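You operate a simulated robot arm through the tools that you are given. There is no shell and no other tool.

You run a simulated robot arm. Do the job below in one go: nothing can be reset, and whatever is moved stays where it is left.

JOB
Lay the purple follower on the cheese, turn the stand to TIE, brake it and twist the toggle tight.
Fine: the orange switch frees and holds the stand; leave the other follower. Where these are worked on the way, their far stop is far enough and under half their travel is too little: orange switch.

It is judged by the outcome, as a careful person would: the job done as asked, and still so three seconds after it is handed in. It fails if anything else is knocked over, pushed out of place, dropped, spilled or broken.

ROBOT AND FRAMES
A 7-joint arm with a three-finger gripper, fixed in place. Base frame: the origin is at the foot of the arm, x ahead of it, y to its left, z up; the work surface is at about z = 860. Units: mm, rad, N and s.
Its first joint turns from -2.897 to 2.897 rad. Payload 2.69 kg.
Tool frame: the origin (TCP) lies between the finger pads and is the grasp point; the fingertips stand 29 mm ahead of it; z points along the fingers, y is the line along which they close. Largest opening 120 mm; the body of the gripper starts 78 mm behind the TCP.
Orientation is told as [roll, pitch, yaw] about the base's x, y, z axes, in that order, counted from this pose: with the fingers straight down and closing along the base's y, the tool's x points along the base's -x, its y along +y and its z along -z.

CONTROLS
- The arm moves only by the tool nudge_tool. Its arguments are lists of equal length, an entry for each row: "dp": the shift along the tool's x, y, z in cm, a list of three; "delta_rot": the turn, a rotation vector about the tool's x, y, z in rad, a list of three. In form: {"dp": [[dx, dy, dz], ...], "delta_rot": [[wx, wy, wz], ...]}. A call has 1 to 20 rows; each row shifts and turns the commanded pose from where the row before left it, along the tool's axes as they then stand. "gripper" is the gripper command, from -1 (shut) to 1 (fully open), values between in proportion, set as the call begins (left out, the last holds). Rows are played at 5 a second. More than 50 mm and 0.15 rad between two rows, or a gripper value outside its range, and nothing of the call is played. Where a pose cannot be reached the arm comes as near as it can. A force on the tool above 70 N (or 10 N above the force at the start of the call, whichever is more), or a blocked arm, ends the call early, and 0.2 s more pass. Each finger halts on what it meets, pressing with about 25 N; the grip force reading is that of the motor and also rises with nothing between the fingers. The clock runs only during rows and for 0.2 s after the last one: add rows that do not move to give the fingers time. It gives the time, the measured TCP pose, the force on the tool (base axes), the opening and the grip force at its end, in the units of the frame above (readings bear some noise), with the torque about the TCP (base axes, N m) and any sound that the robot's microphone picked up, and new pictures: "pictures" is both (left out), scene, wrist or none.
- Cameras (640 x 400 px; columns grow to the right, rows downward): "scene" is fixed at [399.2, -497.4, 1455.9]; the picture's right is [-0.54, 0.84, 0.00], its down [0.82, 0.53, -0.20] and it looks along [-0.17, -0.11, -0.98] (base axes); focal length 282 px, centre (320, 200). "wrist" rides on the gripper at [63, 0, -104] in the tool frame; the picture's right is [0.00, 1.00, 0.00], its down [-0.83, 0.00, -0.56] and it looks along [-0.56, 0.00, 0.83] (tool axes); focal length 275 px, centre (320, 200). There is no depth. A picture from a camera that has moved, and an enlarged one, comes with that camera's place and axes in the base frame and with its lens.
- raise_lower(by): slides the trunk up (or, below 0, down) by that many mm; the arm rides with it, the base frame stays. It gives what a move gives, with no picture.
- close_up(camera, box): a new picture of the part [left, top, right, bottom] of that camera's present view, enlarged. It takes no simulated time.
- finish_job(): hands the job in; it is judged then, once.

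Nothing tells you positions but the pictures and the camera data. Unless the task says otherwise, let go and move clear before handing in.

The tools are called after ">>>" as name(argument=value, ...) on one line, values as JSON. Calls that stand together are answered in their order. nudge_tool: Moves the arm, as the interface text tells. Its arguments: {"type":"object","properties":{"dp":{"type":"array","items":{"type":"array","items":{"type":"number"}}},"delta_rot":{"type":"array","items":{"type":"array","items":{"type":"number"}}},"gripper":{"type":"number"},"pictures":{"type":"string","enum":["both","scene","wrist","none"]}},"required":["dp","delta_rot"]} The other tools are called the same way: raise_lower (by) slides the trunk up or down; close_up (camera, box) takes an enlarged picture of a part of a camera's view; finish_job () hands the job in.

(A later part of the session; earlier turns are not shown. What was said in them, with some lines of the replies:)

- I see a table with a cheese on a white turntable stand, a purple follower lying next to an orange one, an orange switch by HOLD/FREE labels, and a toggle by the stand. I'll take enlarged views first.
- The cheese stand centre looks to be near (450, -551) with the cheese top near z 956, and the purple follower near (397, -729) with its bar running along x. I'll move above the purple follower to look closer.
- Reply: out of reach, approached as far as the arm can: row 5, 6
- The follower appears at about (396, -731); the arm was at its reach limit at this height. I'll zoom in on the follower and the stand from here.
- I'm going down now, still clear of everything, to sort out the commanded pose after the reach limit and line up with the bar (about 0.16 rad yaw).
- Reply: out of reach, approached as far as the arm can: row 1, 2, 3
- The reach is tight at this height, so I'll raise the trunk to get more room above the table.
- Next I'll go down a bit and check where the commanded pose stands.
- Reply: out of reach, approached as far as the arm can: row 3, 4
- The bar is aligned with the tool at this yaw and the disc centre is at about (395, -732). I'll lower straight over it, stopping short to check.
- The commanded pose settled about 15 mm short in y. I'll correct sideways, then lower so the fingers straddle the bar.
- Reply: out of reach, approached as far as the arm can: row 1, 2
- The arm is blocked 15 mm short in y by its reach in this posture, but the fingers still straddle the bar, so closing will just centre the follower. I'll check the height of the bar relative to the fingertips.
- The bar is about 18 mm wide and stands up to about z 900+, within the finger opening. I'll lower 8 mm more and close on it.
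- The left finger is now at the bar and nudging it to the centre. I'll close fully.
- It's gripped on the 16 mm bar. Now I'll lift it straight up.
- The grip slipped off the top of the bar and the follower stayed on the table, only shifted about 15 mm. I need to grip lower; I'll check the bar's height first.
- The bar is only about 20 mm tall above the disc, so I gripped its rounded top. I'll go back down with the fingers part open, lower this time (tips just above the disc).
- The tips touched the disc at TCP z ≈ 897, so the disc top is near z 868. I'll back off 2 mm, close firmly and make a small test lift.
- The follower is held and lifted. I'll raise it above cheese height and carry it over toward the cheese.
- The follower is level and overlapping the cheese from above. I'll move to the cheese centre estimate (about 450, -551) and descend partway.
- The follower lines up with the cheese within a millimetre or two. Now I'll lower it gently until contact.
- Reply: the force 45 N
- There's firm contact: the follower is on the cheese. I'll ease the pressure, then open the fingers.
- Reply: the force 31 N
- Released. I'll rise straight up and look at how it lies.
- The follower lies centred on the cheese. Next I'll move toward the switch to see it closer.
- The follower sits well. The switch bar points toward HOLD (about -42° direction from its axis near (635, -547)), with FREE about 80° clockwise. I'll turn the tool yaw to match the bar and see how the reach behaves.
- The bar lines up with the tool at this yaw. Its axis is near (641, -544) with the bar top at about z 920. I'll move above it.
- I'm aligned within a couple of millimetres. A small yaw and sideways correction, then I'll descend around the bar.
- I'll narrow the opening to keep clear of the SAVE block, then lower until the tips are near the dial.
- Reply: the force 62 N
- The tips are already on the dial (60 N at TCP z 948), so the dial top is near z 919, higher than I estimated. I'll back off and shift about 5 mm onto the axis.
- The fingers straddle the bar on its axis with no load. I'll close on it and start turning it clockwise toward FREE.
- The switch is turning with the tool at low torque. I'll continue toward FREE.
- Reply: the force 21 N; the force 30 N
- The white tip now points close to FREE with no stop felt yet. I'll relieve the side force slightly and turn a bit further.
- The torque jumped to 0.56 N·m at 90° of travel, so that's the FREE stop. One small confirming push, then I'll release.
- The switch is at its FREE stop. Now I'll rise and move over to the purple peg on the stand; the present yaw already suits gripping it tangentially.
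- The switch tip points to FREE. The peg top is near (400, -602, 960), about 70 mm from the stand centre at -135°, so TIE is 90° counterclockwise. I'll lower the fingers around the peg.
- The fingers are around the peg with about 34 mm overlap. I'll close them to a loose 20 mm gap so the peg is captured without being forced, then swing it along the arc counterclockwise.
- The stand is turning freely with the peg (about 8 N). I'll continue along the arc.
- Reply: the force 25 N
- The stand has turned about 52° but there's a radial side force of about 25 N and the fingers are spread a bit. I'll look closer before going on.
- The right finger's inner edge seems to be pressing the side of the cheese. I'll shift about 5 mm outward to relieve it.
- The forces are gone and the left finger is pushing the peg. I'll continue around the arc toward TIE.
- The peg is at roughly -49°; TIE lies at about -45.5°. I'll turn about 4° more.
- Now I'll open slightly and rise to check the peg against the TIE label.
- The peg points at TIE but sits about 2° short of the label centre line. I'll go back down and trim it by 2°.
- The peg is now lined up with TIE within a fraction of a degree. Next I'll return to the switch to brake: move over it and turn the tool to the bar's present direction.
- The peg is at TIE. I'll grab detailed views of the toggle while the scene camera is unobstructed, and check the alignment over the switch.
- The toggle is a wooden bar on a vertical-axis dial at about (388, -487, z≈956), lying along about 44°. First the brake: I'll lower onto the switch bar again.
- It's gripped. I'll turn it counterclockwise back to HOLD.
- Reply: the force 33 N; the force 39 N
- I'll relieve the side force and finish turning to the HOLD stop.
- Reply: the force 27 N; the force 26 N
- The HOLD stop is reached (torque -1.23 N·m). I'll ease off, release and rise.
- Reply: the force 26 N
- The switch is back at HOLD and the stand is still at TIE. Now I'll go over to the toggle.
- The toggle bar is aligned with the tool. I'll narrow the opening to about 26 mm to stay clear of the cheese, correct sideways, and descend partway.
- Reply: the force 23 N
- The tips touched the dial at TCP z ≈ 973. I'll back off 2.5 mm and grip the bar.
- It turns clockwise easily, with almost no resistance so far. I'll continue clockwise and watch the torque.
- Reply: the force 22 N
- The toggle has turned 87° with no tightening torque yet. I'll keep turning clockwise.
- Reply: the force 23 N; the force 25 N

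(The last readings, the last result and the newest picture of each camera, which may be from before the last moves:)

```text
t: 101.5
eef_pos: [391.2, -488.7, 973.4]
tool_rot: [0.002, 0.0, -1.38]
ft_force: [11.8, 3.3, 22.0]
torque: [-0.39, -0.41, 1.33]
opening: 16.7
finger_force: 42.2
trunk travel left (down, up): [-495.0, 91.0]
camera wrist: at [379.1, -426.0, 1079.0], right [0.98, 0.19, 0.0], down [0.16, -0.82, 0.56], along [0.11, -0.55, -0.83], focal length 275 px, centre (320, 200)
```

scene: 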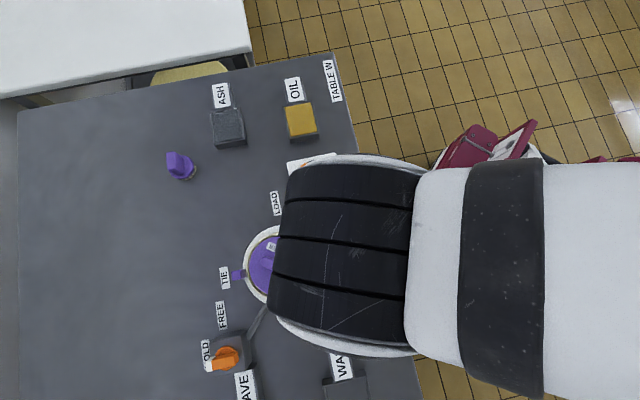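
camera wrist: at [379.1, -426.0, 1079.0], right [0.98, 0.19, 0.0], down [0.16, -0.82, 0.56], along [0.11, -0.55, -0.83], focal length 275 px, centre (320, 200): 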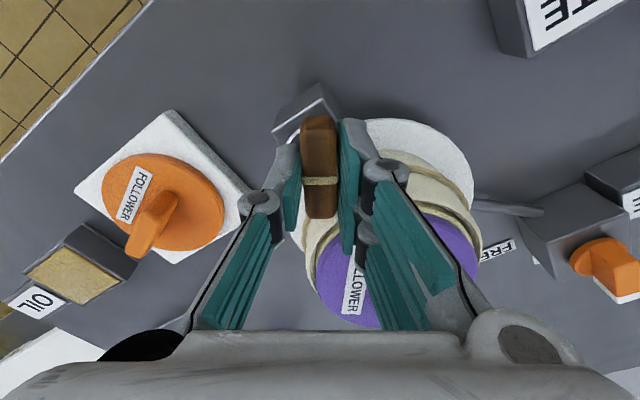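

The torque jumped to 1.33 N·m after about 120° of twist: that's tight. I'll give a small confirming push and check it holds.

>>> nudge_tool(dp=[[0, 0, -0.15], [0, 0, 0], [0, 0, 0]], delta_rot=[[0, 0, 0.03], [0, 0, 0], [0, 0, 0]], pictures="none")

>>> nudge_tool(dp=[[0, 0, 0], [0, 0, 0]], delta_rot=[[0, 0, -0.05], [0, 0, 0]], pictures="none")

```text
t: 102.3
eef_pos: [392.9, -487.9, 973.4]
tool_rot: [-0.001, 0.003, -1.408]
ft_force: [19.9, 6.1, -3.3]
torque: [-0.43, -0.75, 1.54]
opening: 17.3
finger_force: 42.7
trunk travel left (down, up): [-495.0, 91.0]
```

```text
t: 102.9
eef_pos: [391.6, -489.3, 974.7]
tool_rot: [-0.002, 0.002, -1.361]
ft_force: [21.1, 3.8, -13.0]
torque: [0.42, -0.43, 1.4]
opening: 16.5
finger_force: 41.7
trunk travel left (down, up): [-495.0, 91.0]
```

It's at its stop. I'll release the toggle and see whether it stays put.

>>> nudge_tool(dp=[[0, 0, 0], [0, 0, 0], [0, 0, 0], [0, 0, 0]], delta_rot=[[0, 0, 0], [0, 0, 0], [0, 0, 0], [0, 0, 0]], gripper=-0.567, pictures="wrist")

>>> close_up(camera="wrist", box=[220, 60, 420, 240])

```text
t: 103.9
eef_pos: [389.7, -490.8, 975.9]
tool_rot: [0.0, 0.002, -1.361]
ft_force: [0.6, 0.4, 0.2]
torque: [0.07, 0.01, 0.0]
opening: 26.0
finger_force: 0.1
trunk travel left (down, up): [-495.0, 91.0]
camera wrist: at [376.4, -427.4, 1080.2], right [0.98, 0.21, 0.0], down [0.18, -0.81, 0.56], along [0.12, -0.54, -0.83], focal length 275 px, centre (320, 200)
```

wrist: 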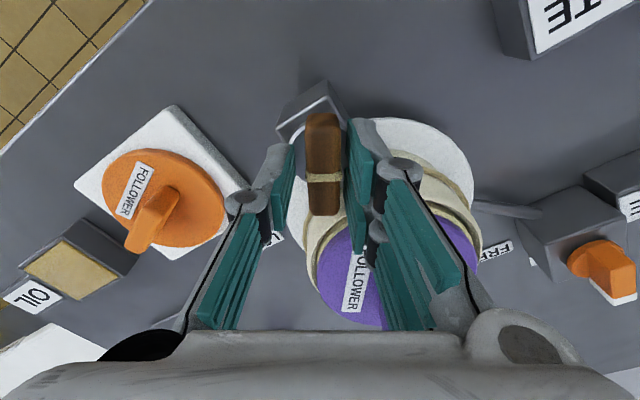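

```text
2.22 times, centred on (320, 150) of wrist
camera zoom: at [376.4, -427.4, 1080.2], right [0.98, 0.21, 0.0], down [0.18, -0.81, 0.56], along [0.12, -0.54, -0.83], focal length 612 px, centre (320, 311)
```

zoom: 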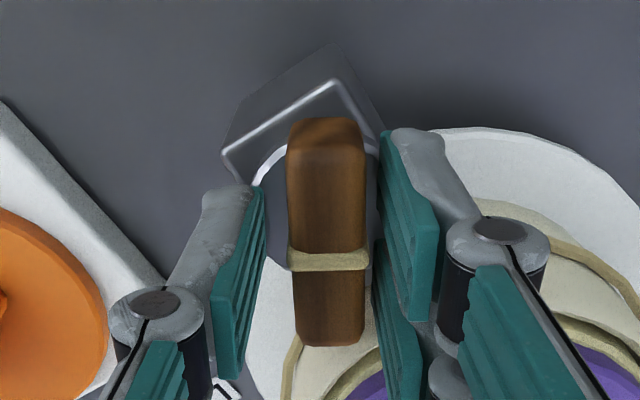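

It stays where the stop left it. I'll rise straight up and check everything.

>>> nudge_tool(dp=[[0, 0, -1], [0, 0, -2], [0, 0, -3], [0, 0, -3], [0, 0, -3], [0, 0, 0]], delta_rot=[[0, 0, 0], [0, 0, 0], [0, 0, 0], [0, 0, 0], [0, 0, 0], [0, 0, 0]], pictures="wrist")

>>> close_up(camera="wrist", box=[220, 40, 480, 300])

```text
t: 105.3
eef_pos: [391.1, -489.4, 1095.0]
tool_rot: [0.0, 0.0, -1.361]
ft_force: [-0.3, 0.3, 0.1]
torque: [-0.03, 0.02, 0.0]
opening: 25.9
finger_force: 0.1
trunk travel left (down, up): [-495.0, 91.0]
camera wrist: at [377.2, -426.2, 1199.7], right [0.98, 0.21, 0.0], down [0.18, -0.81, 0.56], along [0.12, -0.54, -0.83], focal length 275 px, centre (320, 200)
```

wrist: 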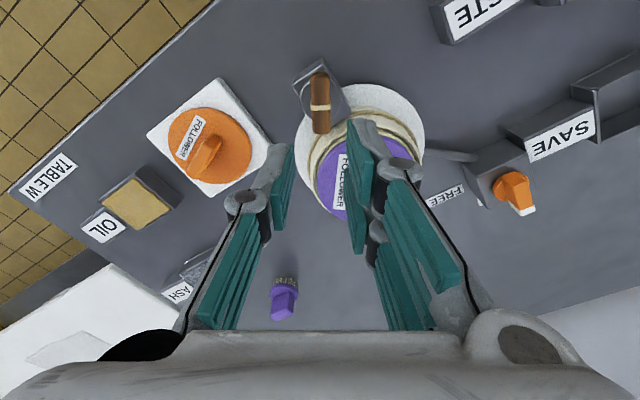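

```text
1.54 times, centred on (350, 170) of wrist
camera zoom: at [377.2, -426.2, 1199.7], right [0.98, 0.21, 0.0], down [0.18, -0.81, 0.56], along [0.12, -0.54, -0.83], focal length 424 px, centre (274, 246)
```

zoom: 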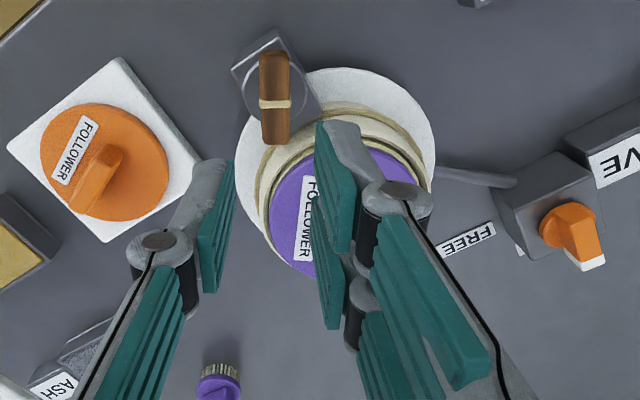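

Now I'll back the arm away to clear the scene camera's view for a final check.

>>> nudge_tool(dp=[[0, -2.2, -1.5], [0, -2.2, -1.5], [0, -2.2, -1.5], [0, -2.2, -1.5], [0, -2.2, -1.5], [0, 0, 0]], delta_rot=[[0, 0, 0], [0, 0, 0], [0, 0, 0], [0, 0, 0], [0, 0, 0], [0, 0, 0]])

>>> close_up(camera="scene", box=[190, 200, 370, 390])

```text
t: 106.7
eef_pos: [283.8, -511.1, 1168.2]
tool_rot: [0.0, 0.0, -1.36]
ft_force: [0.4, -0.3, 0.6]
torque: [0.01, -0.03, 0.0]
opening: 25.9
finger_force: 0.1
trunk travel left (down, up): [-495.0, 91.0]
camera wrist: at [270.1, -448.6, 1273.5], right [0.98, 0.21, 0.0], down [0.18, -0.81, 0.56], along [0.12, -0.54, -0.83], focal length 275 px, centre (320, 200)
```

scene: 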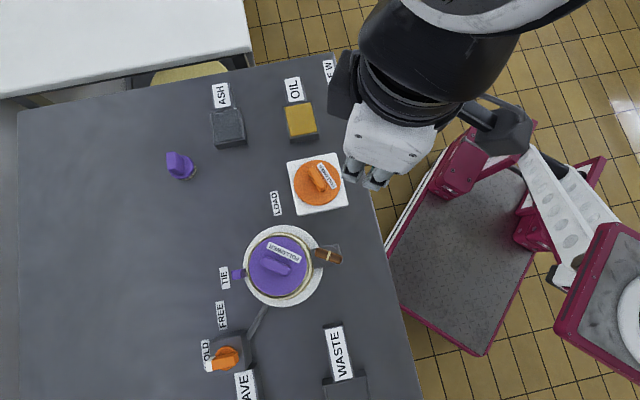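
wrist: 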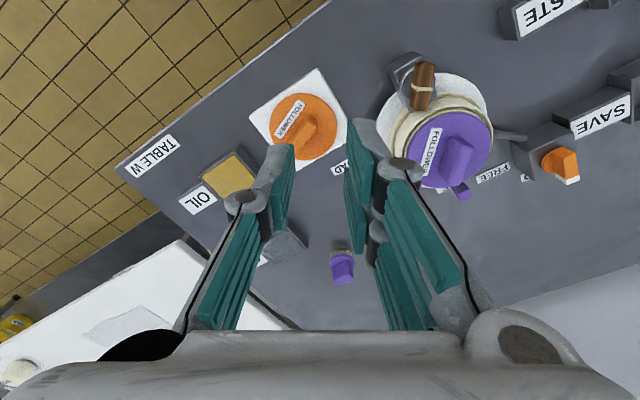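

```text
2.11 times, centred on (280, 295) of scene
camera zoom: at [399.2, -497.4, 1455.9], right [-0.54, 0.84, 0.0], down [0.82, 0.53, -0.2], along [-0.17, -0.11, -0.98], focal length 593 px, centre (404, 0)
```

zoom: 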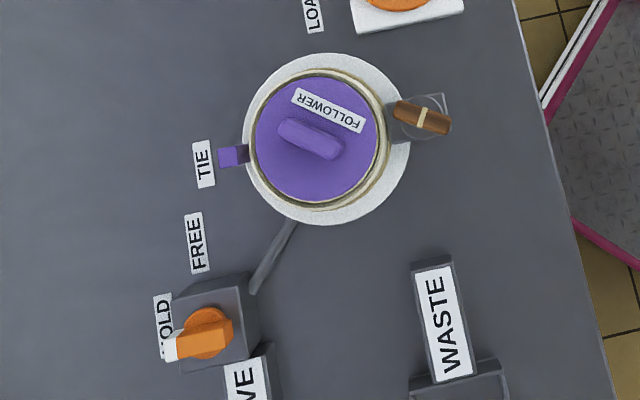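

Everything looks right from above. I'll check the toggle end more closely to be sure it stopped on its own limit and not against the cheese.

>>> close_up(camera="scene", box=[290, 225, 370, 285])

>>> close_up(camera="wrist", box=[360, 40, 520, 220])

>>> close_up(camera="scene", box=[220, 215, 345, 315])

```text
6.67 times, centred on (330, 255) of scene
camera zoom: at [399.2, -497.4, 1455.9], right [-0.54, 0.84, 0.0], down [0.82, 0.53, -0.2], along [-0.17, -0.11, -0.98], focal length 1879 px, centre (253, -167)
```

zoom: 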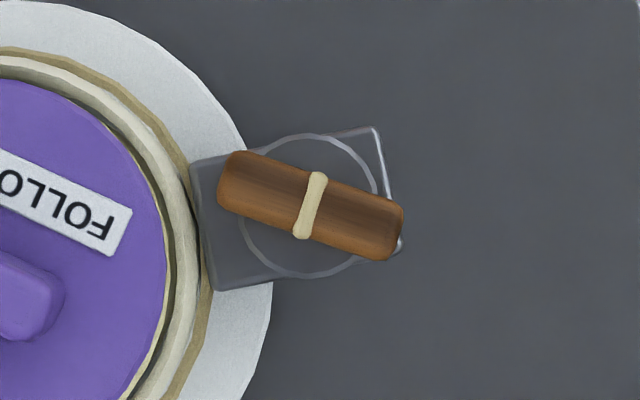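

```text
2.22 times, centred on (440, 130) of wrist
camera zoom: at [270.1, -448.6, 1273.5], right [0.98, 0.21, 0.0], down [0.18, -0.81, 0.56], along [0.12, -0.54, -0.83], focal length 612 px, centre (53, 356)
```

zoom: 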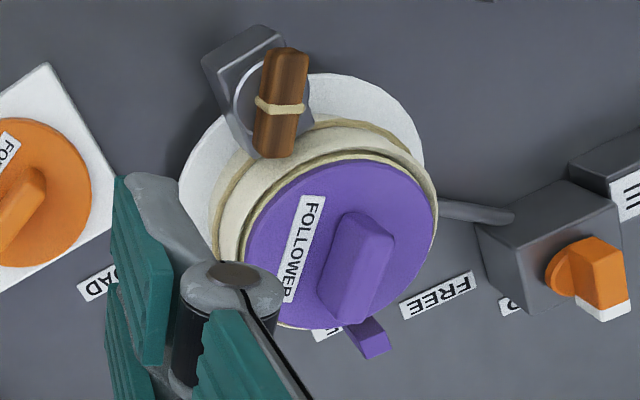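

```text
4.00 times, centred on (282, 265) of scene
camera zoom: at [399.2, -497.4, 1455.9], right [-0.54, 0.84, 0.0], down [0.82, 0.53, -0.2], along [-0.17, -0.11, -0.98], focal length 1128 px, centre (470, -60)
```

zoom: 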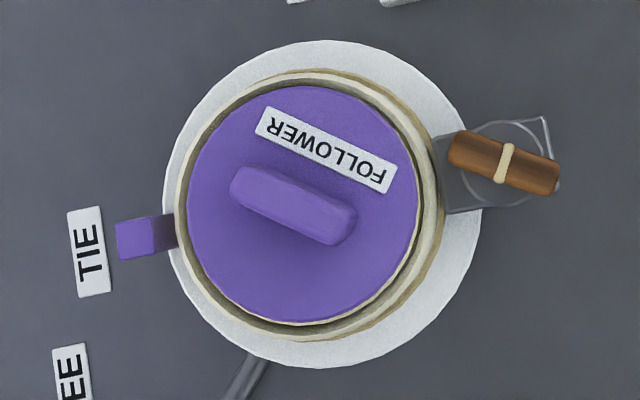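

The toggle is at its own stop and well clear of the cheese. The follower lies centred on the cheese, the peg points at TIE within about a degree, the switch is at HOLD, the other follower is untouched and the arm is clear. Handing in.

>>> finish_job()

```text
The job is handed in.
```

The job is done and handed in; I haven't had a verdict back. In the last pictures:

- **Follower:** the purple follower lies centred on the cheese. My first grip slipped off the top of its bar before it left the table, so I re-gripped lower.
- **Stand:** the peg points at TIE, within about a degree of the label. A finger pressed the side of the cheese (about 24 N) partway through the turn. I backed off, and the cheese doesn't look shifted.
- **Brake:** I turned the orange switch to its FREE stop, then back to its HOLD stop, where it is now.
- **Toggle:** I twisted it clockwise about 120° until it hit a firm stop, and it stayed there when released. Nothing marks which way tightens. I took clockwise because it turned freely and then stopped hard.

The orange follower was not touched, nothing else was moved out of place, and the arm is clear of the table items.
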